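You operate a simulated robot arm through the tools that you are given. There is no shell and no other tool. Be economical: measure what you need, move in short steps, check, and stop when the job is done.

You are at the controls of a simulated two-armed robot. One attempt, no reset.

JOB
Push the caps box left off the yellow drops and wipe them up with the green cloth.
Fine: push it about a hand's length; the cloth is in the CLOTHS drawer, shut it; the cloth ends in the island sink; other boxes stay. What is to be rubbed or washed off counts as gone when no trace of it is left.
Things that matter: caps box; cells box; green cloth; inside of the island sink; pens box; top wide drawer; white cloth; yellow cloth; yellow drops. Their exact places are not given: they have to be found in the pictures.

It is judged by the outcome, as a careful person would: the job done as asked, and still so three seconds after it is handed in. It fails if anything else is knocked over, pushed out of place, dropped, spilled or broken. Lids that push on must go on centred and level and be pressed home; caps that screw on are set level and turned clockwise until they are tight. Flat cloth is picked up by pressing the open fingertips on it (5 to 10 N) and closing them slowly along it; thin cloth reads only 2 to 8 mm in the jaws.

ROBOT AND FRAMES
Two 7-joint arms with two-finger parallel grippers on one trunk, on a base that drives. Base frame: it is fixed to the floor where the robot stands at the start and does not move with it; the origin is under the middle of the robot, x ahead of it, y to its left, z up; the surface under the hand at the start is at about z = 900. Readings come in mm, degrees, newtons and seconds.
The left shoulder is at the start at [70, 189, 1071], the right one opposite. With the tool pointing down near the work surface each hand reaches from about 320 to 800 mm from the robot's upright axis, wherever it stands, measured 20 degrees to its own side. Places, roughly: cells box [1250, -500, 1500]; inside of the island sink [600, -300, 700]; pens box [750, -2250, 1000]; top wide drawer [500, 400, 800]; yellow drops [500, 100, 900]. Payload 3.91 kg a hand.
Tool frame (each hand has its own): the origin (TCP) lies between the finger pads and is the grasp point; the fingertips stand 30 mm ahead of it; z points along the fingers, y is the line along which they close. The gripper opens to 110 mm. The fingers are 20 mm wide and 10 mm thick; the gripper's body (48 by 112 mm) begins 55 mm behind the TCP.
Orientation is that of the tool frame in the base frame, as a unit quaternion [w, x, y, z]. With the fingers straight down and closing along the base's y, the tool's x points along the base's -x, its y along +y and its z along -z.

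CONTROLS
- The arms move only by the tool drive_tool. It takes "left_commands", "right_commands" or both (then of equal length, played together; a hand with none holds still); each is a list of rows, each an object of numbers (a shift or turn left out is 0, a gripper value left out holds the last): "dx", "dy", "dz": the shift along the base's x, y, z in mm; "ax", "ay", "az": the turn, a rotation vector about the base's x, y, z in degrees; "grip": the gripper command, from -1 (shut) to 1 (fully open), values between in proportion. In form: [{"dx": .., "dy": .., "dz": .., "ax": .., "ay": .., "az": .., "grip": ..}, ...]. A call has 1 to 20 rows; each row shifts and turns the commanded pose from where the row before left it. Rows are played at 5 a second. More than 50 mm and 8.6 degrees between two rows, or a gripper value outside its range, and nothing of the call is played. A pose out of reach is approached as far as the arm can. The call stops where the force on the tool passes 90 N (or 10 N more than at its start, if that is more) or the arm is blocked; 0.2 s more then pass. Each finger travels about 72 mm/s and halts on what it meets, pressing with about 32 N; the grip force reading is that of the motor and also rises with nothing between the fingers. The clock runs only during rows and for 0.2 s after the last one: add rows that do not move to give the fingers time. The reply holds the time, the measured pose of the TCP, the force on the tool along the base axes, the opening and the grip force, in the units named above and with some noise, with the torque about the TCP (base axes, N m) and any sound that the robot's microphone picked up.
- Cameras (640 x 400 px; columns grow to the right, rows downward): "scene" is now at [116.9, 39.4, 1275.6]; the picture's right is [0.50, -0.87, 0.00], its down [-0.68, -0.39, -0.62] and it looks along [0.54, 0.31, -0.78] (base axes); focal length 214 px, centre (320, 200). "left" rides on the left gripper at [72, -17, -103] in its tool frame; the picture's right is [0.23, 0.97, 0.00], its down [-0.76, 0.18, -0.62] and it looks along [-0.61, 0.14, 0.78] (tool axes); focal length 222 px, centre (320, 200). "right" rides on the right gripper at [72, 17, -103] in its tool frame; the picture's right is [-0.23, 0.97, 0.00], its down [-0.76, -0.18, -0.62] and it looks along [-0.61, -0.14, 0.78] (tool axes); focal length 222 px, centre (320, 200).
- snapshot(camera): a new picture of that camera. It takes no simulated time.
- move_column(by): slides the trunk up (or, below 0, down) by that many mm; the arms and the scene camera ride with it, the base frame stays. It gives what a move gives, with no picture.
- steer(legs): drives the robot by 1 to 6 legs, each [ahead, turn to the left] in mm and degrees, along the robot's own axes; the way and the turn of a leg run together, so that a leg with both is an arc; at most 1500 mm and 180 degrees a leg. The arms and the cameras ride along, it lands a little off, and it stops where it bumps. It gives what a move gives.
- head_to(pan, tilt): turns the head with the scene camera to pan (to the left, within 86 degrees either way) and tilt (down, from -29 to 69), counted from straight ahead of the robot. It gives what a move gives.
- point_at(camera, pixels): there is no depth. For up to 12 entries [column, row, z] of the newest picture of that camera ("zoom" is the newest enlarged one), the place [x, y] in the base frame at which the ray of that pixel passes the height z, good to about 2 mm. It takes no simulated time.
- zoom(camera, box): a new picture of the part [left, top, right, bottom] of that camera's present view, enlarged. It takes no simulated time.
- hand_in(): hands the job in; it is judged then, once.

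Go step by step. Measure first, check grasps and placings, and put right what went wrong. The budget is 80 turns and 70 pictures, counting those below and the enlarged ones. Unless the task says otherwise, let go and move clear before handing in, and close with one line.

The tools are called after "Request:" as name(argument=value, ...) on one line, values as JSON. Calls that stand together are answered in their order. drive_tool: Moves the arms, as the interface text tells. Its arguments: {"type":"object","properties":{"left_commands":{"type":"array"},"right_commands":{"type":"array"}},"required":[]} The other tools are called the same way: move_column (by) slides the trunk up or down; steer (legs) drives the base; head_to (pan, tilt) turns the head that bears the scene camera; snapshot (camera) takes a picture; point_at (camera, pixels) gives the place at which the rays of pixels pass given heights; zoom (camera, box) takes an enlarged picture of a part of a camera's view; hand_in () hands the job in.

At the start:

```text
t: 0.0
left_ee_pos: [345.7, 528.0, 1163.3]
left_tcp_rot: [0.0, 0.001, 1.0, 0.001]
left_ft_force: [0.5, 0.3, 0.4]
left_torque: [0.0, 0.0, -0.03]
left_gripper_width: 110.0
left_grasp_force: 0.1
right_ee_pos: [452.4, 60.4, 1192.8]
right_tcp_rot: [0.0, 0.001, 1.0, 0.001]
right_ft_force: [-0.9, -0.4, -0.9]
right_torque: [0.02, -0.01, 0.01]
right_gripper_width: 110.0
right_grasp_force: 0.0
trunk travel left (down, up): [-581.0, 359.0]
robot x, y, heading: [0.1, 5.3, 0.0]
head pan, tilt: [30.1, 51.5]
```

scene: 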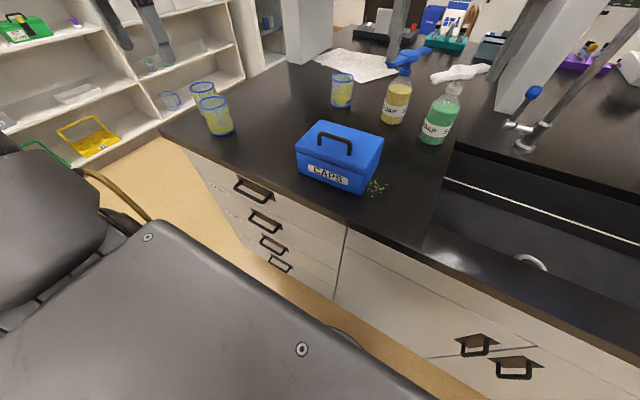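
right: 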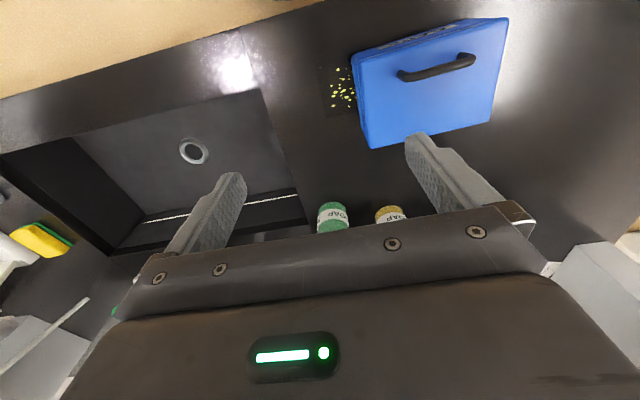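
left: 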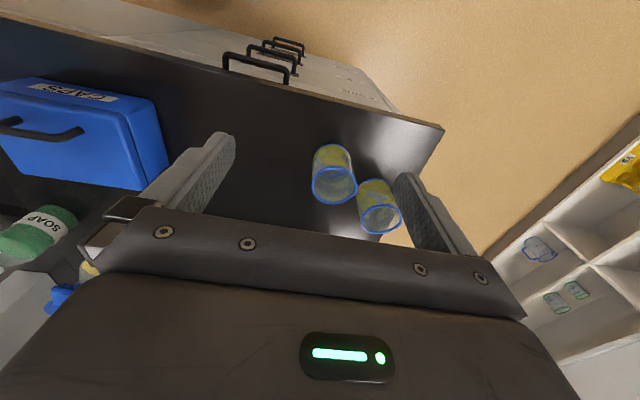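

The scene shows the caps box at (340,158) with the yellow drops at (376,188), and a drawer stack with handles at (253,188) to (280,265). I measure these places and zoom in on the drawer labels.

Request:
point_at(camera="scene", pixels=[[376, 188, 900], [298, 172, 900], [362, 193, 900], [382, 155, 980], [325, 122, 980], [219, 133, 900], [340, 105, 900], [163, 137, 900], [422, 245, 900], [348, 228, 900], [253, 188, 820], [450, 183, 900]])

Request:
zoom(camera="scene", box=[180, 130, 400, 290])

Request:
head_to(pan=20, tilt=65)

Request:
snapshot(camera="scene")

```text
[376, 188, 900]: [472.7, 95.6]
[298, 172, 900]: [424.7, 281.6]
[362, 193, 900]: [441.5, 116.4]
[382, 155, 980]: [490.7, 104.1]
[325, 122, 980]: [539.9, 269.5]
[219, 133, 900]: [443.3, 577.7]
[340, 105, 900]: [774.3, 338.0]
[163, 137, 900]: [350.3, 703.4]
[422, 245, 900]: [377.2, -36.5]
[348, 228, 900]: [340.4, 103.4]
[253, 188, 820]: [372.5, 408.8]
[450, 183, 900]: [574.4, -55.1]
```

```text
2.50 times, centred on (290, 210) of scene
```

zoom: 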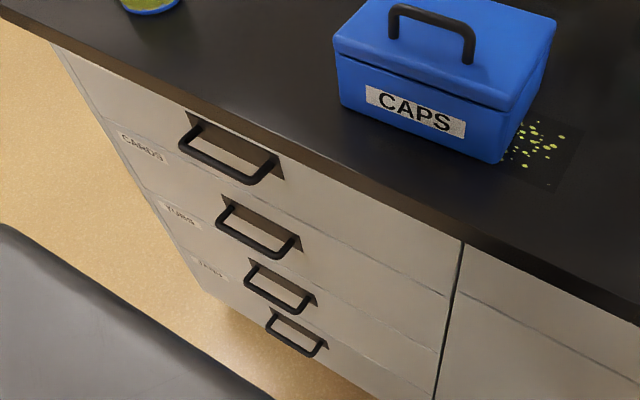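

```text
t: 0.8
left_ee_pos: [345.6, 527.3, 1163.7]
left_tcp_rot: [-0.001, 0.001, 1.0, 0.0]
left_ft_force: [-0.8, 0.0, -0.1]
left_torque: [-0.01, 0.01, 0.03]
left_gripper_width: 109.9
left_grasp_force: 0.0
right_ee_pos: [453.0, 60.6, 1192.7]
right_tcp_rot: [0.0, 0.001, 1.0, 0.0]
right_ft_force: [1.0, -0.1, -0.1]
right_torque: [0.01, 0.0, 0.03]
right_gripper_width: 110.3
right_grasp_force: 0.1
trunk travel left (down, up): [-581.0, 359.0]
robot x, y, heading: [-0.4, -0.1, 0.2]
head pan, tilt: [20.0, 65.0]
```

```text
65 pictures are left
```

scene: 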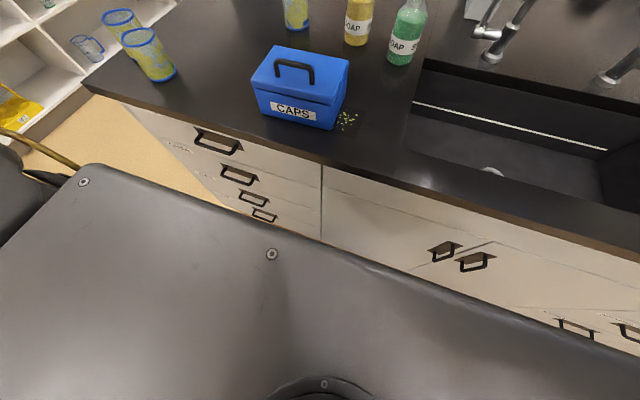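

The labels at (180,148) are small, so I zoom in on them. The top drawer's own label may be hidden under the counter overhang.

Request:
zoom(camera="scene", box=[130, 100, 290, 220])

Request:
zoom(camera="left", box=[200, 0, 460, 160])

```text
3.33 times, centred on (210, 160) of scene
```

zoom: 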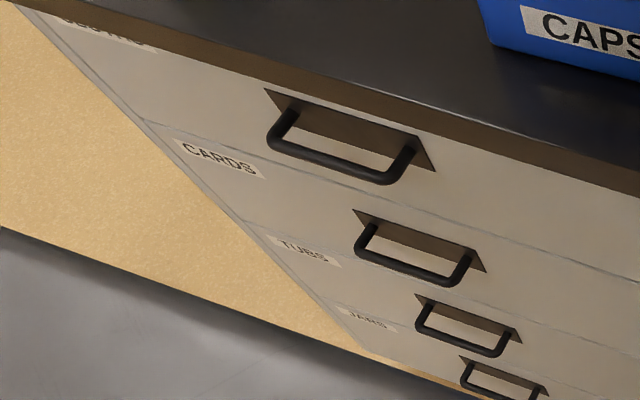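

```text
2.46 times, centred on (330, 80) of left
```

zoom: 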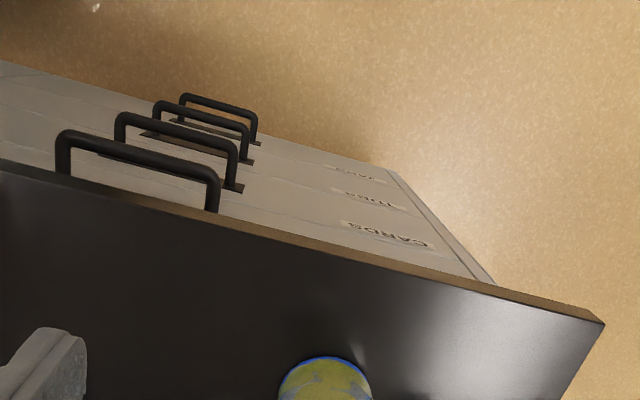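

The top drawer's partly hidden label ends in "…OTHS" and the ones below read CARDS, TUBS and JARS, so the top drawer is CLOTHS. Next I measure the box and drops from the scene and right-hand cameras.

Request:
snapshot(camera="right")

Request:
zoom(camera="scene", box=[230, 30, 390, 150])

Request:
point_at(camera="scene", pixels=[[263, 117, 900], [331, 130, 900], [349, 57, 1010], [333, 97, 1010], [252, 81, 1010], [269, 46, 1010], [349, 57, 990], [252, 81, 990], [150, 80, 900], [245, 140, 890]])

Request:
point_at(camera="right", pixels=[[342, 90, 900], [352, 57, 1010], [508, 18, 1010], [490, 122, 1010], [370, 148, 1010], [352, 57, 990], [508, 18, 990], [490, 122, 990], [370, 148, 990], [365, 112, 900], [330, 70, 900], [330, 112, 900]])

```text
62 pictures are left
```

right: 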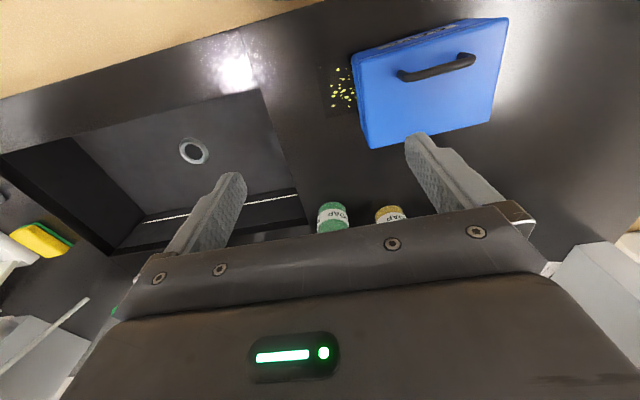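

```text
3.33 times, centred on (310, 90) of scene
```

zoom: 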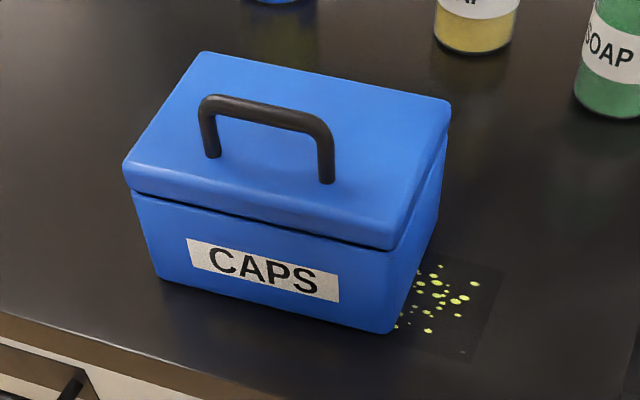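

```text
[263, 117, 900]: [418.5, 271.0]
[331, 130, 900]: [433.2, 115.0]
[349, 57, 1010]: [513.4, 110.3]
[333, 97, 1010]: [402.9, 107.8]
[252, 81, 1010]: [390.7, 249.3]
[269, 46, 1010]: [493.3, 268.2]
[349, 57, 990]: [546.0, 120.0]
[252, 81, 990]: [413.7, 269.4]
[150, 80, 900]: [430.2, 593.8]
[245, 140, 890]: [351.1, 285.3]
```

```text
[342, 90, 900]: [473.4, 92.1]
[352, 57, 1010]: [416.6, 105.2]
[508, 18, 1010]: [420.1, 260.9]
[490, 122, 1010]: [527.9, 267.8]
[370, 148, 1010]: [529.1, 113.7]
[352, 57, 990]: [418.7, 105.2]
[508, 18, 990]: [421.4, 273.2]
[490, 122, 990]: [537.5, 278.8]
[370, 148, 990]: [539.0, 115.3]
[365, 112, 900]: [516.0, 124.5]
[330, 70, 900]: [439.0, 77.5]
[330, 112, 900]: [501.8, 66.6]
```

The box spans about x 415–540 and y 107–275 with its top near z 995, and the drops at (376,188) lie around [473, 92]. I turn the right hand so its two fingers spread along x and tilt the tips toward +y, staying high.

Request:
drive_tool(right_commands=[{"az": 8.5, "dy": -3, "grip": 0.45}, {"az": 8.5, "dy": -3}, {"az": 8.5, "dy": -3}, {"az": 8.5, "dy": -3}, {"az": 8.5, "dy": -3}, {"az": 8.5, "dy": -3, "dx": 3}, {"az": 8.5, "dx": 4}, {"az": 8.5, "dx": 4}, {"az": 8.5, "dx": 4}, {"az": 8.5, "dx": 4}, {"az": 8.0, "dx": 4}, {"ax": 7.5, "dx": 4}, {"ax": 7.5, "dx": 4}, {"ax": 7.5, "dx": 4}, {"ax": 7.5}, {}])

Request:
snapshot(camera="scene")

```text
t: 3.1
left_ee_pos: [344.9, 528.4, 1164.3]
left_tcp_rot: [0.0, 0.0, 1.0, 0.001]
left_ft_force: [-1.5, 0.4, 0.3]
left_torque: [0.04, -0.02, -0.01]
left_gripper_width: 110.0
left_grasp_force: 0.1
right_ee_pos: [445.3, 90.7, 1222.1]
right_tcp_rot: [0.006, -0.687, 0.726, 0.017]
right_ft_force: [2.8, 30.1, -58.6]
right_torque: [1.25, -0.08, 0.02]
right_gripper_width: 79.8
right_grasp_force: 0.0
right hand out of reach, approached as far as the arm can: row 5, 6, 7, 8
trunk travel left (down, up): [-581.0, 359.0]
robot x, y, heading: [1.2, -1.4, -0.1]
head pan, tilt: [20.0, 65.0]
stopped in row 11 (right hand): the force on the tool passed its limit at 257 N (the readings are from after the stop); the commanded pose is now the measured one
```

```text
60 pictures are left
```

scene: 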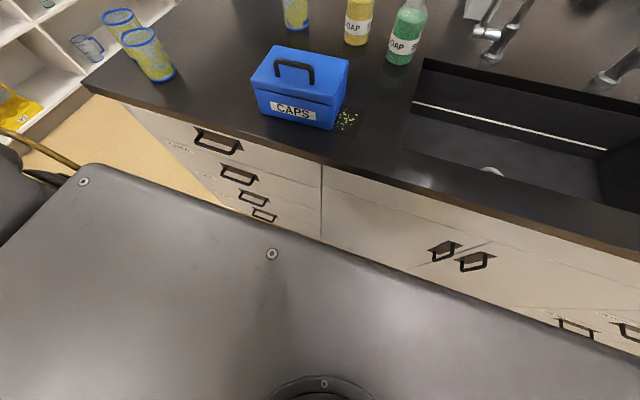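

The right hand reached the 90° turn but something is pressing on it with about 60 N after a stop. I move it gently down and to the right to relieve that.

Request:
drive_tool(right_commands=[{"dy": -15, "dz": -10}, {"dy": -15, "dz": -15}, {"dy": -10, "dz": -20}, {}])

Request:
snapshot(camera="right")

```text
t: 3.3
left_ee_pos: [345.5, 527.5, 1164.2]
left_tcp_rot: [0.0, 0.001, 1.0, 0.001]
left_ft_force: [-0.6, 0.0, 0.2]
left_torque: [0.0, -0.01, 0.01]
left_gripper_width: 110.3
left_grasp_force: 0.0
right_ee_pos: [447.2, 89.5, 1223.2]
right_tcp_rot: [0.005, -0.689, 0.725, 0.02]
right_ft_force: [-6.5, 11.6, -17.7]
right_torque: [0.15, -0.98, -0.67]
right_gripper_width: 80.1
right_grasp_force: 0.0
trunk travel left (down, up): [-581.0, 359.0]
robot x, y, heading: [-1.9, -2.3, 0.1]
head pan, tilt: [20.0, 65.0]
stopped in row 1 (right hand): the force on the tool passed its limit at 121 N (the readings are from after the stop); the commanded pose is now the measured one
```

```text
59 pictures are left
```

right: 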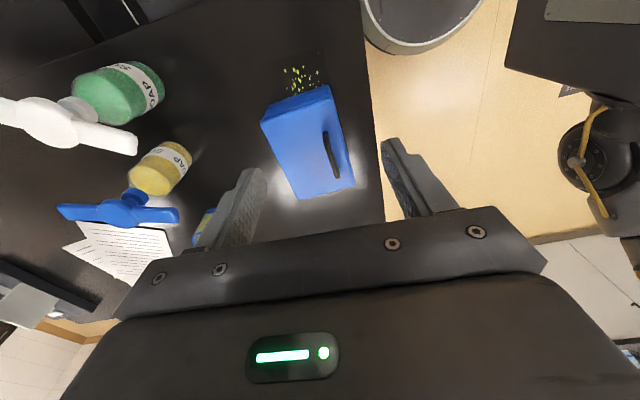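

Moving down and right still raises the force, so the arm is probably binding on itself. I look up with the head to see the arm before moving again.

Request:
head_to(pan=-10, tilt=15)

Request:
snapshot(camera="scene")

```text
t: 4.5
left_ee_pos: [345.8, 527.8, 1163.8]
left_tcp_rot: [0.001, 0.001, 1.0, 0.001]
left_ft_force: [0.0, -0.4, -0.7]
left_torque: [-0.04, 0.0, 0.03]
left_gripper_width: 110.2
left_grasp_force: 0.0
right_ee_pos: [445.9, 89.5, 1222.8]
right_tcp_rot: [0.005, -0.689, 0.724, 0.019]
right_ft_force: [-5.2, 17.7, -33.3]
right_torque: [0.66, -0.9, -0.59]
right_gripper_width: 79.4
right_grasp_force: 0.2
trunk travel left (down, up): [-581.0, 359.0]
robot x, y, heading: [0.5, 2.7, 0.3]
head pan, tilt: [-10.0, 15.0]
```

```text
58 pictures are left
```

scene: 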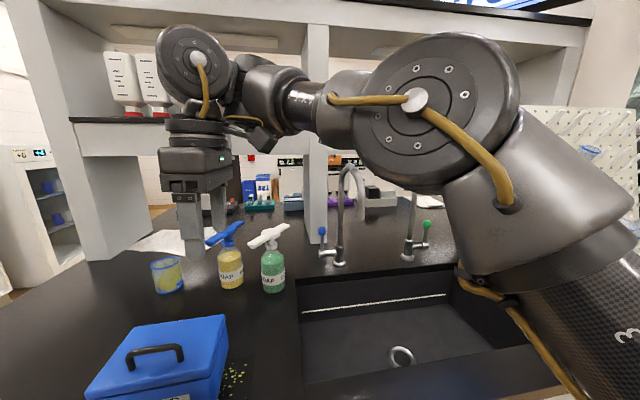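

The wrist's camera bracket at (255,140) is folded against the forearm that comes in from the right. I unwind and turn the other way (−90°), so the bracket faces away from the forearm.

Request:
drive_tool(right_commands=[{"az": -3}, {"az": -5, "dz": -2}, {"az": -8, "dz": -5}, {"az": -8}, {"az": -8}, {"az": -8}, {"az": -8}, {"az": -8}, {"az": -8}, {"az": -8}, {"az": -8}, {"az": -8}])

```text
t: 4.8
left_ee_pos: [345.6, 526.8, 1164.1]
left_tcp_rot: [0.0, 0.002, 1.0, 0.0]
left_ft_force: [0.2, 0.1, 0.1]
left_torque: [0.01, -0.02, 0.0]
left_gripper_width: 110.0
left_grasp_force: 0.0
right_ee_pos: [445.2, 91.1, 1222.4]
right_tcp_rot: [0.008, -0.685, 0.728, 0.023]
right_ft_force: [-9.8, 9.2, -13.9]
right_torque: [-0.04, -1.2, -0.83]
right_gripper_width: 79.7
right_grasp_force: 0.2
trunk travel left (down, up): [-581.0, 359.0]
robot x, y, heading: [-0.7, -2.5, -0.2]
head pan, tilt: [-10.0, 15.0]
stopped in row 1 (right hand): the force on the tool passed its limit at 105 N (the readings are from after the stop); the commanded pose is now the measured one
```

Unwinding also tripped the limit. The residual force pushes the hand down and toward +y, so I follow it in small steps.

Request:
drive_tool(right_commands=[{"dx": -1, "dy": 2, "dz": -2}, {"dx": -1, "dy": 2, "dz": -2}, {"dx": -1, "dy": 3, "dz": -3}, {"dx": -1, "dy": 3, "dz": -4}, {"dx": -2, "dy": 4, "dz": -6}, {"dx": -2, "dy": 4, "dz": -6}])

```text
t: 5.2
left_ee_pos: [345.3, 528.4, 1163.6]
left_tcp_rot: [-0.001, 0.001, 1.0, 0.001]
left_ft_force: [-0.2, 0.1, -0.5]
left_torque: [0.02, -0.02, 0.04]
left_gripper_width: 109.7
left_grasp_force: 0.1
right_ee_pos: [442.9, 94.9, 1221.0]
right_tcp_rot: [0.01, -0.688, 0.725, 0.029]
right_ft_force: [-5.8, 15.9, -28.8]
right_torque: [0.56, -0.82, -0.55]
right_gripper_width: 79.7
right_grasp_force: 0.0
trunk travel left (down, up): [-581.0, 359.0]
robot x, y, heading: [-1.2, 0.5, 0.1]
head pan, tilt: [-10.0, 15.0]
stopped in row 1 (right hand): the force on the tool passed its limit at 131 N (the readings are from after the stop); the commanded pose is now the measured one
```

Each stop still lets the hand creep a few mm. I try tilting the top of the hand away from the forearm (negative ax) with a small +y shift.

Request:
drive_tool(right_commands=[{"ax": -4, "dy": 2}, {"ax": -4, "dy": 3}, {"ax": -4, "dy": 4}, {}])

```text
t: 5.5
left_ee_pos: [344.2, 527.6, 1164.4]
left_tcp_rot: [-0.001, 0.002, 1.0, 0.001]
left_ft_force: [0.4, 0.3, 0.8]
left_torque: [0.01, -0.02, 0.02]
left_gripper_width: 110.0
left_grasp_force: 0.1
right_ee_pos: [442.3, 96.9, 1222.8]
right_tcp_rot: [0.01, -0.687, 0.726, 0.033]
right_ft_force: [0.6, 24.7, -39.6]
right_torque: [0.66, -0.19, -0.11]
right_gripper_width: 79.5
right_grasp_force: 0.0
trunk travel left (down, up): [-581.0, 359.0]
robot x, y, heading: [-0.3, 3.8, -0.0]
head pan, tilt: [-10.0, 15.0]
stopped in row 1 (right hand): the force on the tool passed its limit at 189 N (the readings are from after the stop); the commanded pose is now the measured one
```

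The force rose to 189 N that way, so I try the opposite tilt.

Request:
drive_tool(right_commands=[{"ax": 3}, {"ax": 4}, {"ax": 5}, {}])

```text
t: 6.5
left_ee_pos: [346.5, 528.1, 1164.8]
left_tcp_rot: [0.0, 0.001, 1.0, 0.001]
left_ft_force: [-0.4, -0.4, 0.1]
left_torque: [0.02, 0.0, 0.0]
left_gripper_width: 110.0
left_grasp_force: 0.1
right_ee_pos: [449.7, 101.1, 1232.5]
right_tcp_rot: [0.079, -0.684, 0.718, 0.105]
right_ft_force: [-0.4, -0.5, 0.0]
right_torque: [-0.03, -0.02, -0.02]
right_gripper_width: 79.8
right_grasp_force: 0.1
right hand out of reach, approached as far as the arm can: row 3
trunk travel left (down, up): [-581.0, 359.0]
robot x, y, heading: [1.1, 3.3, 0.2]
head pan, tilt: [-10.0, 15.0]
```

The hand is free now, with forces at zero and a tilt of about 15°. I unwind the turn in steps and see how it goes.

Request:
drive_tool(right_commands=[{"az": -6}, {"az": -8}, {"az": -8}, {"az": -8}, {"az": -8}, {"az": -8}, {"az": -8}, {"az": -8}, {"az": -8}, {"az": -8}, {"az": -8}, {}])

```text
t: 9.2
left_ee_pos: [345.1, 526.8, 1163.2]
left_tcp_rot: [0.0, 0.002, 1.0, 0.001]
left_ft_force: [-0.3, 0.0, 0.6]
left_torque: [-0.02, 0.01, 0.01]
left_gripper_width: 110.1
left_grasp_force: 0.1
right_ee_pos: [488.8, 76.9, 1275.1]
right_tcp_rot: [0.126, 0.025, 0.99, 0.053]
right_ft_force: [-0.3, 0.0, 0.3]
right_torque: [0.0, -0.03, 0.03]
right_gripper_width: 80.0
right_grasp_force: 0.0
right hand out of reach, approached as far as the arm can: row 1, 2, 3, 4, 5, 7
trunk travel left (down, up): [-581.0, 359.0]
robot x, y, heading: [1.3, 1.5, -0.1]
head pan, tilt: [-10.0, 15.0]
stopped in row 12 (right hand): the arm was blocked; the commanded pose is now the measured one
```

The hand is back near its starting orientation with about a 15° tilt left, at z 1275. I remove that tilt and lower it to a more comfortable height.

Request:
drive_tool(right_commands=[{"ay": 5, "dz": -15, "dy": -5}, {"ay": 5, "dz": -20, "dy": -10}, {"ay": 4.6, "dz": -20, "dy": -10}, {"dz": -25, "dy": -10}, {"dz": -25, "dy": -10}, {"dz": -25, "dy": -5}, {"dz": -20}, {}])

Request:
snapshot(camera="scene")

```text
t: 11.1
left_ee_pos: [345.2, 527.3, 1164.2]
left_tcp_rot: [0.0, 0.001, 1.0, 0.001]
left_ft_force: [-0.5, -0.3, -0.2]
left_torque: [0.01, -0.02, -0.01]
left_gripper_width: 110.0
left_grasp_force: 0.1
right_ee_pos: [525.1, 56.4, 1163.4]
right_tcp_rot: [-0.003, 0.029, 0.998, 0.047]
right_ft_force: [0.5, -1.1, 0.2]
right_torque: [0.02, -0.01, -0.01]
right_gripper_width: 79.6
right_grasp_force: 0.0
right hand out of reach, approached as far as the arm can: row 4, 5, 6, 7
trunk travel left (down, up): [-581.0, 359.0]
robot x, y, heading: [3.5, 2.6, 0.1]
head pan, tilt: [-10.0, 15.0]
```

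```text
57 pictures are left
```

scene: 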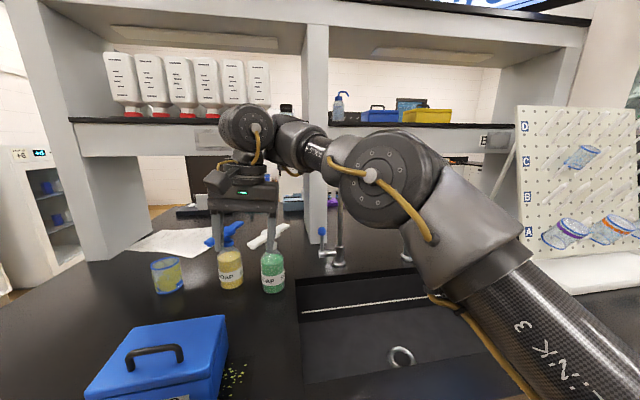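

The right arm reaches this spot awkwardly across its body, whereas the left arm suits the range y 60–275. I park the right hand to its own side and bring the left hand over high up.

Request:
drive_tool(right_commands=[{"dy": -40}, {"dy": -40, "dx": -10}, {"dy": -40, "dx": -10}, {"dy": -40, "dx": -10}, {"dy": -40, "dx": -10}, {"dy": -40, "dx": -10}, {"dy": -40, "dx": -10}, {"dy": -40, "dx": -10}, {"dy": -20}, {}])

Request:
drive_tool(left_commands=[{"dx": 15, "dy": -35, "grip": 0.45}, {"dx": 15, "dy": -40}, {"dx": 15, "dy": -40, "az": 8}, {"dx": 15, "dy": -40, "az": 8}, {"dx": 15, "dy": -40, "az": 8}, {"dx": 15, "dy": -40, "az": 8}, {"dx": 15, "dy": -40, "az": 8}, {"dx": 15, "dy": -40, "az": 8}, {"dx": 10, "dy": -40, "az": 8}, {"dx": 5, "dy": -40, "az": 8}, {"dy": -40, "az": 8}, {"dy": -40, "az": 8}, {"az": 8}, {}])

```text
t: 13.2
left_ee_pos: [345.6, 528.1, 1164.0]
left_tcp_rot: [0.0, 0.001, 1.0, 0.001]
left_ft_force: [-0.1, 0.0, 0.7]
left_torque: [0.0, 0.0, 0.02]
left_gripper_width: 110.0
left_grasp_force: 0.1
right_ee_pos: [516.7, -205.7, 1249.7]
right_tcp_rot: [-0.001, 0.029, 0.998, 0.051]
right_ft_force: [-0.2, 0.8, -0.2]
right_torque: [0.05, 0.02, -0.03]
right_gripper_width: 79.9
right_grasp_force: 0.0
right hand out of reach, approached as far as the arm can: row 1, 2, 3, 4, 5, 6, 7, 8, 9
trunk travel left (down, up): [-581.0, 359.0]
robot x, y, heading: [-1.6, -1.8, -0.1]
head pan, tilt: [-10.0, 15.0]
```

```text
t: 16.2
left_ee_pos: [505.7, 571.6, 1107.4]
left_tcp_rot: [0.007, -0.677, 0.736, -0.023]
left_ft_force: [-0.5, -0.6, -0.3]
left_torque: [0.01, 0.0, 0.04]
left_gripper_width: 79.8
left_grasp_force: 0.2
left hand out of reach, approached as far as the arm can: row 5, 6, 7, 8, 9, 10, 11, 12, 13
right_ee_pos: [516.7, -205.8, 1249.0]
right_tcp_rot: [-0.002, 0.029, 0.998, 0.051]
right_ft_force: [-0.1, 0.5, -0.4]
right_torque: [0.01, 0.01, 0.01]
right_gripper_width: 79.7
right_grasp_force: 0.0
trunk travel left (down, up): [-581.0, 359.0]
robot x, y, heading: [-0.2, 1.8, -0.1]
head pan, tilt: [-10.0, 15.0]
```

Both hands hit reach limits at this height because the wrists are high relative to the shoulders. I raise the trunk 150 mm to get better reach above the box, then retry.

Request:
move_column(by=150)

Request:
drive_tool(left_commands=[{"dz": -40, "dy": -10}, {"dz": -40, "dy": -30}, {"dy": -40, "dz": -10}, {"dy": -40}, {"dy": -40}, {"dy": -40}, {"dy": -40}, {}])

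Request:
head_to(pan=20, tilt=40)

Request:
snapshot(camera="scene")

```text
t: 18.0
left_ee_pos: [506.4, 572.4, 1258.2]
left_tcp_rot: [0.005, -0.677, 0.736, -0.022]
left_ft_force: [-0.6, -0.1, 0.3]
left_torque: [-0.02, -0.03, 0.01]
left_gripper_width: 79.9
left_grasp_force: 0.0
right_ee_pos: [517.4, -203.9, 1399.4]
right_tcp_rot: [-0.002, 0.03, 0.998, 0.051]
right_ft_force: [-0.2, -0.5, 1.4]
right_torque: [-0.01, 0.0, 0.0]
right_gripper_width: 80.1
right_grasp_force: 0.0
trunk travel left (down, up): [-731.0, 209.0]
robot x, y, heading: [2.1, 0.2, -0.3]
head pan, tilt: [-10.0, 15.0]
```

```text
t: 19.8
left_ee_pos: [537.3, 568.8, 1225.8]
left_tcp_rot: [0.004, -0.676, 0.736, -0.023]
left_ft_force: [0.5, -0.8, 0.6]
left_torque: [0.02, 0.02, -0.01]
left_gripper_width: 79.9
left_grasp_force: 0.1
left hand out of reach, approached as far as the arm can: row 1, 2, 3, 4, 5, 6, 7
right_ee_pos: [516.9, -205.7, 1399.9]
right_tcp_rot: [-0.002, 0.029, 0.998, 0.052]
right_ft_force: [0.4, 0.5, 0.9]
right_torque: [-0.02, 0.0, -0.02]
right_gripper_width: 79.4
right_grasp_force: 0.1
trunk travel left (down, up): [-731.0, 209.0]
robot x, y, heading: [-0.0, 2.5, 0.1]
head pan, tilt: [-10.0, 15.0]
```

```text
t: 20.8
left_ee_pos: [537.9, 569.0, 1223.8]
left_tcp_rot: [0.004, -0.676, 0.737, -0.022]
left_ft_force: [-0.6, 0.4, -0.7]
left_torque: [0.01, -0.01, -0.01]
left_gripper_width: 79.6
left_grasp_force: 0.0
right_ee_pos: [518.4, -204.1, 1400.0]
right_tcp_rot: [-0.003, 0.03, 0.998, 0.05]
right_ft_force: [0.2, 0.3, 0.6]
right_torque: [-0.01, -0.01, 0.04]
right_gripper_width: 79.8
right_grasp_force: 0.1
trunk travel left (down, up): [-731.0, 209.0]
robot x, y, heading: [0.8, -0.0, 0.2]
head pan, tilt: [20.0, 40.0]
```

```text
56 pictures are left
```

scene: 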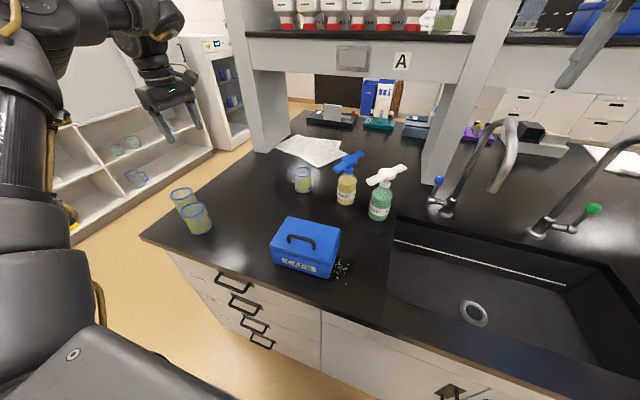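

At a 90° turn the left arm is held by a joint limit too, so I'll use the standard orientation with closed fingers and a slight tilt. I unwind the left hand.

Request:
drive_tool(left_commands=[{"az": -8.5}, {"az": -8.5}, {"az": -8.5}, {"az": -8.5}, {"az": -8.5}, {"az": -8.5}, {"az": -8.5}, {"az": -8.5}, {"az": -8.5}, {"az": -8.5, "grip": -1}, {}])

Request:
drive_tool(left_commands=[{"dy": -40}, {"dy": -40}, {"dy": -40}, {"dy": -40, "dz": -20}, {"dy": -40, "dz": -20}, {"dy": -40, "dz": -20}, {"dy": -40, "dz": -20}, {"dy": -40, "dz": -20}, {}])

```text
t: 23.1
left_ee_pos: [523.0, 569.0, 1216.6]
left_tcp_rot: [-0.009, 0.0, 1.0, -0.02]
left_ft_force: [-0.5, 0.1, 0.2]
left_torque: [-0.01, -0.03, -0.02]
left_gripper_width: 0.1
left_grasp_force: 4.7
left hand out of reach, approached as far as the arm can: row 3, 5, 7, 9
right_ee_pos: [516.5, -204.7, 1399.4]
right_tcp_rot: [-0.002, 0.029, 0.998, 0.051]
right_ft_force: [0.5, 0.2, -0.2]
right_torque: [-0.01, 0.01, -0.01]
right_gripper_width: 79.7
right_grasp_force: 0.1
trunk travel left (down, up): [-731.0, 209.0]
robot x, y, heading: [-1.1, 5.0, -0.1]
head pan, tilt: [20.0, 40.0]
```

```text
t: 25.1
left_ee_pos: [517.0, 254.4, 1116.0]
left_tcp_rot: [-0.009, -0.002, 1.0, -0.021]
left_ft_force: [-0.3, 0.3, -0.2]
left_torque: [0.01, -0.03, 0.03]
left_gripper_width: 0.1
left_grasp_force: 32.3
left hand out of reach, approached as far as the arm can: row 8
right_ee_pos: [516.3, -204.6, 1399.5]
right_tcp_rot: [-0.001, 0.029, 0.998, 0.051]
right_ft_force: [0.6, 0.7, 0.0]
right_torque: [0.03, -0.01, 0.01]
right_gripper_width: 80.1
right_grasp_force: 0.1
trunk travel left (down, up): [-731.0, 209.0]
robot x, y, heading: [-0.7, 1.6, 0.1]
head pan, tilt: [20.0, 40.0]
```

In standard orientation the left arm moves well and is at [517, 254, 1116] with fingers shut. I carry on over the box to its right side at y≈40.

Request:
drive_tool(left_commands=[{"dy": -40, "dx": -8}, {"dy": -40, "dx": -8}, {"dy": -40, "dx": -8}, {"dy": -40, "dx": -8}, {"dy": -40, "dx": -5}, {"dy": -25}, {}])

```text
t: 26.8
left_ee_pos: [464.5, 212.9, 1105.5]
left_tcp_rot: [-0.01, -0.001, 1.0, -0.021]
left_ft_force: [-0.1, 0.1, 0.0]
left_torque: [-0.02, 0.01, -0.01]
left_gripper_width: 0.0
left_grasp_force: 32.2
left hand out of reach, approached as far as the arm can: row 1, 2, 3, 4, 5, 6
right_ee_pos: [517.2, -204.2, 1399.1]
right_tcp_rot: [-0.002, 0.029, 0.998, 0.052]
right_ft_force: [-1.1, -0.5, -0.2]
right_torque: [-0.01, 0.0, 0.0]
right_gripper_width: 80.0
right_grasp_force: 0.1
trunk travel left (down, up): [-731.0, 209.0]
robot x, y, heading: [-0.7, -1.8, -0.0]
head pan, tilt: [20.0, 40.0]
```

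The left arm cannot cross further than y≈210. I back the base off 120 mm and turn it 40° left, so the box and push path fall in the right arm's comfortable zone.

Request:
steer(legs=[[-120, 0], [0, 40]])

Request:
head_to(pan=-20, tilt=45)

Request:
snapshot(camera="scene")

```text
t: 29.9
left_ee_pos: [100.3, 461.1, 1105.5]
left_tcp_rot: [-0.003, -0.342, 0.939, -0.025]
left_ft_force: [1.5, 0.1, -0.5]
left_torque: [-0.01, -0.01, 0.01]
left_gripper_width: 0.0
left_grasp_force: 31.9
right_ee_pos: [408.6, 174.7, 1398.7]
right_tcp_rot: [-0.019, -0.314, 0.948, 0.047]
right_ft_force: [0.3, -0.4, 0.1]
right_torque: [-0.01, -0.01, -0.01]
right_gripper_width: 79.9
right_grasp_force: 0.1
trunk travel left (down, up): [-731.0, 209.0]
robot x, y, heading: [-123.5, 0.2, 40.3]
head pan, tilt: [20.0, 40.0]
```

```text
t: 30.9
left_ee_pos: [100.5, 461.8, 1104.8]
left_tcp_rot: [-0.003, -0.342, 0.94, -0.024]
left_ft_force: [-0.6, 0.1, -0.4]
left_torque: [0.04, 0.0, -0.01]
left_gripper_width: 0.0
left_grasp_force: 32.2
right_ee_pos: [407.6, 175.0, 1399.1]
right_tcp_rot: [-0.019, -0.313, 0.948, 0.048]
right_ft_force: [-0.4, -0.3, -0.1]
right_torque: [-0.03, -0.04, 0.01]
right_gripper_width: 79.8
right_grasp_force: 0.0
trunk travel left (down, up): [-731.0, 209.0]
robot x, y, heading: [-118.4, 1.0, 39.8]
head pan, tilt: [-20.0, 45.0]
```

```text
55 pictures are left
```

scene: 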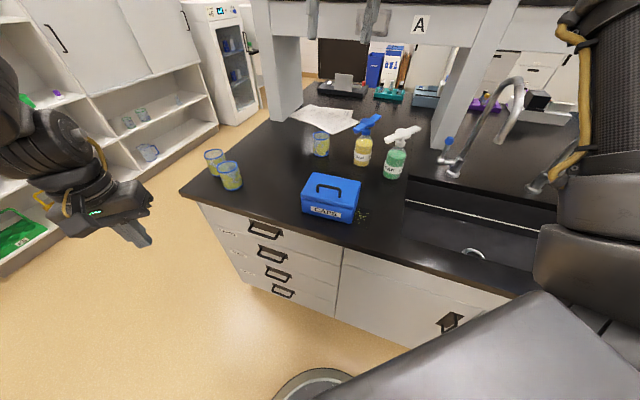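

There is plenty of room now. The right hand is at [408, 175, 1399], and I bring it down to the right of the box around [485, 35, 1110].

Request:
drive_tool(right_commands=[{"dx": 10, "dy": -20, "dz": -40}, {"dx": 10, "dy": -20, "dz": -40}, {"dx": 12, "dy": -25, "dz": -35}, {"dx": 12, "dy": -25, "dz": -35}, {"dx": 12, "dy": -25, "dz": -35}, {"dx": 12, "dy": -25, "dz": -35}, {"dx": 9, "dz": -35}, {"dz": -34}, {}])

Request:
drive_tool(right_commands=[{"az": 7}, {"az": 7}, {"az": 7}, {"az": 7}, {"az": 7}, {"az": 7}, {"az": 7}, {"az": 4}, {}])

```text
t: 32.9
left_ee_pos: [99.2, 460.6, 1106.3]
left_tcp_rot: [-0.002, -0.343, 0.939, -0.024]
left_ft_force: [0.7, -0.4, -0.7]
left_torque: [-0.02, -0.01, -0.01]
left_gripper_width: 0.1
left_grasp_force: 31.6
right_ee_pos: [432.6, 207.8, 1368.1]
right_tcp_rot: [-0.021, -0.314, 0.948, 0.049]
right_ft_force: [0.4, 0.1, -0.9]
right_torque: [-0.01, -0.04, -0.03]
right_gripper_width: 79.8
right_grasp_force: 0.1
right hand out of reach, approached as far as the arm can: row 1, 2, 3, 4, 5, 6, 7, 8
trunk travel left (down, up): [-731.0, 209.0]
robot x, y, heading: [-122.6, 5.9, 39.7]
head pan, tilt: [-20.0, 45.0]
```

```text
t: 34.5
left_ee_pos: [100.7, 461.6, 1105.1]
left_tcp_rot: [-0.004, -0.342, 0.939, -0.024]
left_ft_force: [0.8, -0.4, -0.2]
left_torque: [-0.01, 0.01, 0.02]
left_gripper_width: 0.0
left_grasp_force: 32.0
right_ee_pos: [420.2, 216.5, 1368.1]
right_tcp_rot: [-0.04, -0.656, 0.753, 0.044]
right_ft_force: [-17.4, 15.3, -7.7]
right_torque: [-1.29, -2.22, -1.52]
right_gripper_width: 79.6
right_grasp_force: 0.1
right hand out of reach, approached as far as the arm can: row 5, 6, 7
trunk travel left (down, up): [-731.0, 209.0]
robot x, y, heading: [-120.3, -0.7, 40.0]
head pan, tilt: [-20.0, 45.0]
stopped in row 8 (right hand): the force on the tool passed its limit at 144 N (the readings are from after the stop); the commanded pose is now the measured one
```

The right arm is again at a joint limit, with light contact forces left. I unwind the turn and pull the hand back toward the robot's own right side to find a freer posture.

Request:
drive_tool(right_commands=[{"az": -5}, {"az": -8}, {"az": -8}, {"az": -8}, {"az": -8}, {"az": -8}, {"az": -8}, {}])

Request:
head_to(pan=-60, tilt=0)

Request:
snapshot(camera="scene")

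```text
t: 36.3
left_ee_pos: [100.9, 460.4, 1105.3]
left_tcp_rot: [-0.003, -0.343, 0.939, -0.025]
left_ft_force: [-1.0, 0.1, -0.1]
left_torque: [-0.01, -0.02, -0.01]
left_gripper_width: 0.1
left_grasp_force: 31.9
right_ee_pos: [424.2, 215.3, 1378.0]
right_tcp_rot: [-0.016, -0.252, 0.966, 0.056]
right_ft_force: [0.0, 0.7, 0.2]
right_torque: [0.0, -0.05, 0.01]
right_gripper_width: 79.8
right_grasp_force: 0.1
right hand out of reach, approached as far as the arm can: row 6, 7
trunk travel left (down, up): [-731.0, 209.0]
robot x, y, heading: [-118.2, 1.2, 39.8]
head pan, tilt: [-20.0, 45.0]
```

```text
t: 37.5
left_ee_pos: [100.1, 462.1, 1105.5]
left_tcp_rot: [-0.003, -0.343, 0.939, -0.024]
left_ft_force: [0.1, 0.2, -0.4]
left_torque: [-0.02, -0.01, -0.01]
left_gripper_width: 0.0
left_grasp_force: 32.1
right_ee_pos: [424.1, 214.5, 1379.1]
right_tcp_rot: [-0.016, -0.252, 0.966, 0.057]
right_ft_force: [0.5, 0.0, 0.7]
right_torque: [-0.03, -0.02, 0.01]
right_gripper_width: 79.8
right_grasp_force: 0.0
trunk travel left (down, up): [-731.0, 209.0]
robot x, y, heading: [-121.8, 1.4, 39.9]
head pan, tilt: [-60.0, 0.0]
```

```text
54 pictures are left
```

scene: 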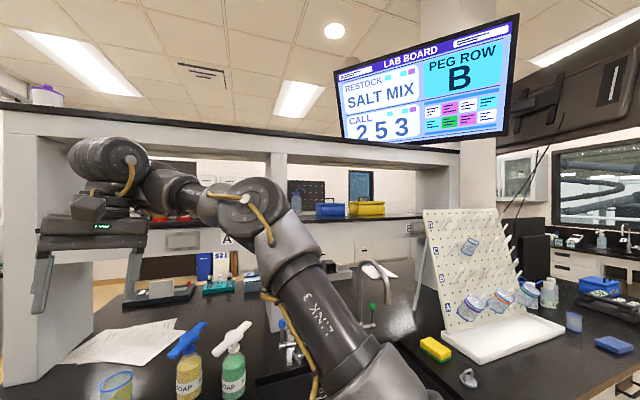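

The right elbow sits well forward with the forearm folded back to the left, which explains the limit. I try turning the hand further clockwise and then descending, to see whether that frees it.

Request:
drive_tool(right_commands=[{"az": -8}, {"az": -8}, {"az": -8}, {"az": -8}, {"dz": -30}, {"dz": -30}, {"dz": -30}, {}])

```text
t: 39.2
left_ee_pos: [100.1, 460.8, 1106.5]
left_tcp_rot: [-0.003, -0.342, 0.939, -0.024]
left_ft_force: [0.0, -0.8, -0.3]
left_torque: [-0.01, 0.02, -0.02]
left_gripper_width: 0.0
left_grasp_force: 31.3
right_ee_pos: [447.2, 266.8, 1346.8]
right_tcp_rot: [-0.003, 0.023, 0.998, 0.059]
right_ft_force: [0.0, 0.3, 0.4]
right_torque: [-0.02, 0.0, 0.0]
right_gripper_width: 79.6
right_grasp_force: 0.0
right hand out of reach, approached as far as the arm can: row 1, 2, 3, 4, 5, 6, 7
trunk travel left (down, up): [-731.0, 209.0]
robot x, y, heading: [-124.6, 2.6, 39.8]
head pan, tilt: [-60.0, 0.0]
```

It still slides instead of descending. I test pulling the hand straight back toward the robot and then to its right, watching which rows are reachable.

Request:
drive_tool(right_commands=[{"dx": -31, "dy": -26}, {"dx": -31, "dy": -26}, {"dx": -31, "dy": -26}, {"dx": -31, "dy": -26}, {}])

Request:
drive_tool(right_commands=[{"dx": 26, "dy": -31, "dz": -5}, {"dx": 26, "dy": -31}, {"dx": 26, "dy": -31}, {"dx": 26, "dy": -31}, {}])

```text
t: 40.5
left_ee_pos: [101.3, 462.4, 1104.6]
left_tcp_rot: [-0.003, -0.341, 0.94, -0.024]
left_ft_force: [0.5, 0.2, 0.3]
left_torque: [-0.03, 0.0, -0.01]
left_gripper_width: 0.1
left_grasp_force: 32.5
right_ee_pos: [362.8, 210.8, 1426.4]
right_tcp_rot: [0.0, 0.024, 0.998, 0.057]
right_ft_force: [0.2, -0.2, -0.5]
right_torque: [-0.03, 0.07, -0.04]
right_gripper_width: 79.6
right_grasp_force: 0.1
right hand out of reach, approached as far as the arm can: row 1, 2, 3, 4
trunk travel left (down, up): [-731.0, 209.0]
robot x, y, heading: [-119.5, -2.3, 40.0]
head pan, tilt: [-60.0, 0.0]
```

```text
t: 41.6
left_ee_pos: [100.7, 461.7, 1105.3]
left_tcp_rot: [-0.003, -0.342, 0.939, -0.024]
left_ft_force: [0.9, 0.2, 0.4]
left_torque: [0.02, -0.01, -0.02]
left_gripper_width: 0.0
left_grasp_force: 32.2
right_ee_pos: [394.6, 158.6, 1439.7]
right_tcp_rot: [-0.007, 0.023, 0.998, 0.064]
right_ft_force: [0.1, -0.7, 0.0]
right_torque: [-0.04, 0.02, 0.02]
right_gripper_width: 79.8
right_grasp_force: 0.1
right hand out of reach, approached as far as the arm can: row 1, 2, 3, 4
trunk travel left (down, up): [-731.0, 209.0]
robot x, y, heading: [-116.9, 4.2, 39.8]
head pan, tilt: [-60.0, 0.0]
```

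The hand seems to slide on a sphere around the shoulder, as if a joint were at its folded limit. I test the outward direction, robot-forward and then down.

Request:
drive_tool(right_commands=[{"dx": 31, "dy": 26}, {"dx": 31, "dy": 26}, {"dx": 31, "dy": 26}, {"dx": 31, "dy": 26}, {"dz": -20}, {}])

Request:
drive_tool(right_commands=[{"dz": -40}, {"dz": -40}, {"dz": -40}, {"dz": -40}, {}])

```text
t: 43.0
left_ee_pos: [99.8, 461.4, 1106.1]
left_tcp_rot: [-0.003, -0.342, 0.939, -0.024]
left_ft_force: [0.0, 0.0, -0.4]
left_torque: [-0.05, -0.05, -0.02]
left_gripper_width: 0.0
left_grasp_force: 31.6
right_ee_pos: [438.9, 262.6, 1385.6]
right_tcp_rot: [0.0, 0.023, 0.998, 0.059]
right_ft_force: [0.4, -0.5, 0.3]
right_torque: [-0.03, 0.03, 0.0]
right_gripper_width: 79.8
right_grasp_force: 0.1
right hand out of reach, approached as far as the arm can: row 1, 2, 3, 4
trunk travel left (down, up): [-731.0, 209.0]
robot x, y, heading: [-119.4, 1.5, 39.6]
head pan, tilt: [-60.0, 0.0]
```

```text
t: 44.2
left_ee_pos: [100.6, 461.6, 1106.4]
left_tcp_rot: [-0.004, -0.342, 0.939, -0.024]
left_ft_force: [-0.1, -0.7, -0.6]
left_torque: [0.01, 0.02, -0.01]
left_gripper_width: 0.0
left_grasp_force: 31.6
right_ee_pos: [462.5, 320.3, 1269.6]
right_tcp_rot: [-0.005, 0.023, 0.998, 0.064]
right_ft_force: [-1.1, -0.3, 0.3]
right_torque: [0.03, -0.03, 0.0]
right_gripper_width: 79.7
right_grasp_force: 0.0
right hand out of reach, approached as far as the arm can: row 1, 2, 3, 4
trunk travel left (down, up): [-731.0, 209.0]
robot x, y, heading: [-120.6, 0.6, 40.0]
head pan, tilt: [-60.0, 0.0]
```

My commanded target had drifted far from the actual pose, to about [524, 92, 1093] against [462, 320, 1270]. I bring the target back to the extended, free region near [680, 290, 1270], where the arm can unfold.

Request:
drive_tool(right_commands=[{"dz": 45, "dx": 10, "dy": 30}, {"dz": 45, "dx": 15, "dy": 30}, {"dz": 45, "dx": 20, "dy": 35}, {"dz": 42, "dx": 30, "dy": 35}, {"dx": 40, "dy": 30}, {"dx": 40, "dy": 40}, {}, {}])

Request:
snapshot(camera="scene")

```text
refused: row 1 steps farther than a row can; nothing moved
```

```text
53 pictures are left
```

scene: 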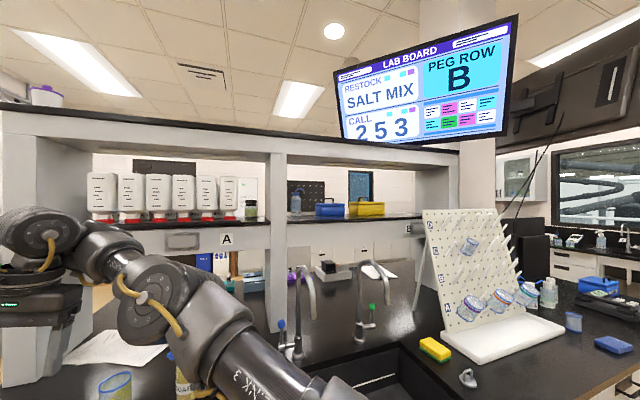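

One row was longer than 50 mm, so nothing moved. I repeat it with shorter steps.

Request:
drive_tool(right_commands=[{"dz": 40, "dy": 25}, {"dz": 40, "dx": 10, "dy": 25}, {"dz": 35, "dx": 15, "dy": 30}, {"dz": 35, "dx": 15, "dy": 30}, {"dz": 27, "dx": 25, "dy": 30}, {"dx": 30, "dy": 30}, {"dx": 30, "dy": 30}, {"dx": 30}, {}, {}])

Request:
drive_tool(right_commands=[{"dz": -25}, {"dz": -25}, {}])

```text
t: 46.5
left_ee_pos: [99.7, 462.0, 1105.6]
left_tcp_rot: [-0.003, -0.342, 0.939, -0.024]
left_ft_force: [0.6, 0.4, 0.2]
left_torque: [-0.02, -0.02, 0.0]
left_gripper_width: 0.0
left_grasp_force: 32.3
right_ee_pos: [441.4, 329.1, 1332.6]
right_tcp_rot: [-0.002, 0.023, 0.998, 0.061]
right_ft_force: [-0.5, 0.2, 0.2]
right_torque: [0.0, 0.01, -0.04]
right_gripper_width: 79.6
right_grasp_force: 0.1
right hand out of reach, approached as far as the arm can: row 1, 2, 3, 4, 5, 6, 7, 8
trunk travel left (down, up): [-731.0, 209.0]
robot x, y, heading: [-120.4, -2.9, 39.8]
head pan, tilt: [-60.0, 0.0]
```

```text
t: 47.2
left_ee_pos: [100.8, 461.6, 1105.7]
left_tcp_rot: [-0.003, -0.342, 0.939, -0.024]
left_ft_force: [-0.1, -0.4, -0.8]
left_torque: [0.0, 0.03, -0.04]
left_gripper_width: 0.0
left_grasp_force: 31.3
right_ee_pos: [441.7, 328.2, 1282.0]
right_tcp_rot: [0.0, 0.024, 0.998, 0.059]
right_ft_force: [-0.1, 0.0, -0.3]
right_torque: [0.01, -0.03, -0.01]
right_gripper_width: 80.0
right_grasp_force: 0.1
trunk travel left (down, up): [-731.0, 209.0]
robot x, y, heading: [-120.7, 3.7, 39.8]
head pan, tilt: [-60.0, 0.0]
```

It descended 50 mm cleanly with no reach warning, so the arm is free again at [442, 328, 1282]. I keep descending to about z 1130, still above the box.

Request:
drive_tool(right_commands=[{"dz": -40}, {"dz": -40}, {"dz": -40}, {"dz": -30}, {}])

Request:
drive_tool(right_commands=[{"dy": -30}, {"dy": -30}, {"dy": -30}, {}])

```text
t: 48.5
left_ee_pos: [98.9, 460.4, 1105.6]
left_tcp_rot: [-0.004, -0.342, 0.939, -0.024]
left_ft_force: [-0.7, 0.5, 0.2]
left_torque: [-0.01, 0.0, -0.04]
left_gripper_width: 0.0
left_grasp_force: 32.2
right_ee_pos: [440.5, 374.7, 1170.0]
right_tcp_rot: [-0.018, 0.031, 0.997, 0.07]
right_ft_force: [0.0, -0.5, 0.0]
right_torque: [0.0, 0.02, -0.01]
right_gripper_width: 79.6
right_grasp_force: 0.2
right hand out of reach, approached as far as the arm can: row 1, 2, 3, 4
trunk travel left (down, up): [-731.0, 209.0]
robot x, y, heading: [-120.3, 0.4, 40.0]
head pan, tilt: [-60.0, 0.0]
```

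```text
t: 49.5
left_ee_pos: [100.9, 461.4, 1105.8]
left_tcp_rot: [-0.002, -0.342, 0.94, -0.024]
left_ft_force: [-0.7, 0.5, 0.2]
left_torque: [-0.03, -0.01, -0.02]
left_gripper_width: 0.4
left_grasp_force: 31.3
right_ee_pos: [450.8, 358.6, 1209.7]
right_tcp_rot: [-0.011, 0.022, 0.998, 0.066]
right_ft_force: [-0.5, 0.5, -0.2]
right_torque: [-0.02, 0.0, -0.04]
right_gripper_width: 79.8
right_grasp_force: 0.1
right hand out of reach, approached as far as the arm can: row 1, 2, 3
trunk travel left (down, up): [-731.0, 209.0]
robot x, y, heading: [-119.7, -1.1, 40.1]
head pan, tilt: [-60.0, 0.0]
```

Tilting the tips outward (+ax) freed the wrist earlier, and it is also the tilt I want for pushing. I tilt +30° and then move down and toward the right of the box.

Request:
drive_tool(right_commands=[{"ax": 7}, {"ax": 7}, {"ax": 7}, {"ax": 7}, {"ax": 4}, {"dy": -30}, {"dy": -30}, {"dy": -30}, {"dy": -30}, {}])

Request:
drive_tool(right_commands=[{"dy": -40}, {"dy": -40}, {"dy": -40}, {"dy": -40}, {"dy": -40}, {}])

```text
t: 51.6
left_ee_pos: [99.8, 462.1, 1105.7]
left_tcp_rot: [-0.003, -0.342, 0.939, -0.025]
left_ft_force: [-0.6, -0.7, 0.1]
left_torque: [-0.02, 0.02, -0.01]
left_gripper_width: 0.0
left_grasp_force: 31.3
right_ee_pos: [519.5, 278.3, 1338.4]
right_tcp_rot: [-0.027, 0.017, 0.978, 0.208]
right_ft_force: [0.9, -0.1, 0.9]
right_torque: [-0.01, -0.01, 0.01]
right_gripper_width: 79.5
right_grasp_force: 0.0
right hand out of reach, approached as far as the arm can: row 1, 2, 3, 4, 5, 6, 7, 8, 9
trunk travel left (down, up): [-731.0, 209.0]
robot x, y, heading: [-122.1, 2.8, 39.9]
head pan, tilt: [-60.0, 0.0]
```

```text
t: 53.0
left_ee_pos: [100.4, 462.5, 1105.4]
left_tcp_rot: [-0.003, -0.342, 0.939, -0.024]
left_ft_force: [1.0, 0.4, 0.1]
left_torque: [0.0, 0.0, -0.05]
left_gripper_width: 0.0
left_grasp_force: 31.8
right_ee_pos: [575.6, 106.7, 1384.1]
right_tcp_rot: [-0.027, 0.018, 0.978, 0.207]
right_ft_force: [0.1, -0.2, 0.3]
right_torque: [-0.05, -0.01, -0.04]
right_gripper_width: 79.6
right_grasp_force: 0.1
right hand out of reach, approached as far as the arm can: row 1, 2, 3, 4, 5
trunk travel left (down, up): [-731.0, 209.0]
robot x, y, heading: [-126.6, 0.8, 39.8]
head pan, tilt: [-60.0, 0.0]
```

By my estimate the wrist keeps a distance of about 650–690 mm from the shoulder, so the right arm is almost straight and its elbow seems stuck there. I untilt, stretch fully outward, then pull sharply inward along the same line to get the elbow to bend.

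Request:
drive_tool(right_commands=[{"ax": -8}, {"ax": -8}, {"ax": -8}, {"dx": 39, "dy": 7, "dz": 30}, {"dx": 39, "dy": 7, "dz": 30}, {"dx": 39, "dy": 7, "dz": 30}, {}, {"dx": -39, "dy": -7, "dz": -30}, {"dx": -39, "dy": -7, "dz": -30}, {"dx": -39, "dy": -7, "dz": -30}, {"dx": -39, "dy": -7, "dz": -30}, {"dx": -39, "dy": -7, "dz": -30}, {"dx": -39, "dy": -7, "dz": -30}, {}])

Request:
head_to(pan=-45, tilt=0)

Request:
snapshot(camera="scene")

```text
t: 56.0
left_ee_pos: [100.9, 460.5, 1105.8]
left_tcp_rot: [-0.003, -0.342, 0.939, -0.024]
left_ft_force: [0.0, -1.6, 0.3]
left_torque: [0.01, -0.01, 0.01]
left_gripper_width: 0.0
left_grasp_force: 31.8
right_ee_pos: [548.1, 148.3, 1383.6]
right_tcp_rot: [-0.027, 0.019, 0.983, 0.179]
right_ft_force: [-0.6, 1.0, 0.0]
right_torque: [0.02, 0.0, 0.02]
right_gripper_width: 79.7
right_grasp_force: 0.1
right hand out of reach, approached as far as the arm can: row 1, 2, 3, 4, 5, 6, 8, 9, 10, 11, 12, 13
trunk travel left (down, up): [-731.0, 209.0]
robot x, y, heading: [-120.0, 2.4, 39.8]
head pan, tilt: [-60.0, 0.0]
```

```text
t: 56.8
left_ee_pos: [101.3, 461.4, 1106.4]
left_tcp_rot: [-0.003, -0.341, 0.94, -0.024]
left_ft_force: [-0.3, 0.9, 0.3]
left_torque: [0.0, -0.02, -0.01]
left_gripper_width: 0.0
left_grasp_force: 32.2
right_ee_pos: [547.6, 148.6, 1384.3]
right_tcp_rot: [-0.028, 0.018, 0.983, 0.179]
right_ft_force: [-0.7, 0.1, 0.3]
right_torque: [0.01, -0.01, -0.02]
right_gripper_width: 79.9
right_grasp_force: 0.0
trunk travel left (down, up): [-731.0, 209.0]
robot x, y, heading: [-119.2, 0.6, 39.6]
head pan, tilt: [-45.0, 0.0]
```

```text
52 pictures are left
```

scene: 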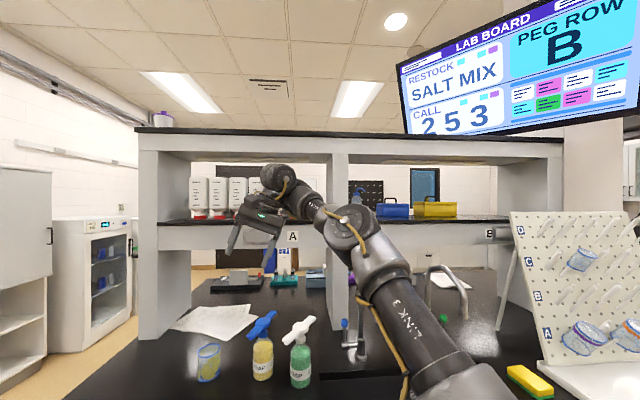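

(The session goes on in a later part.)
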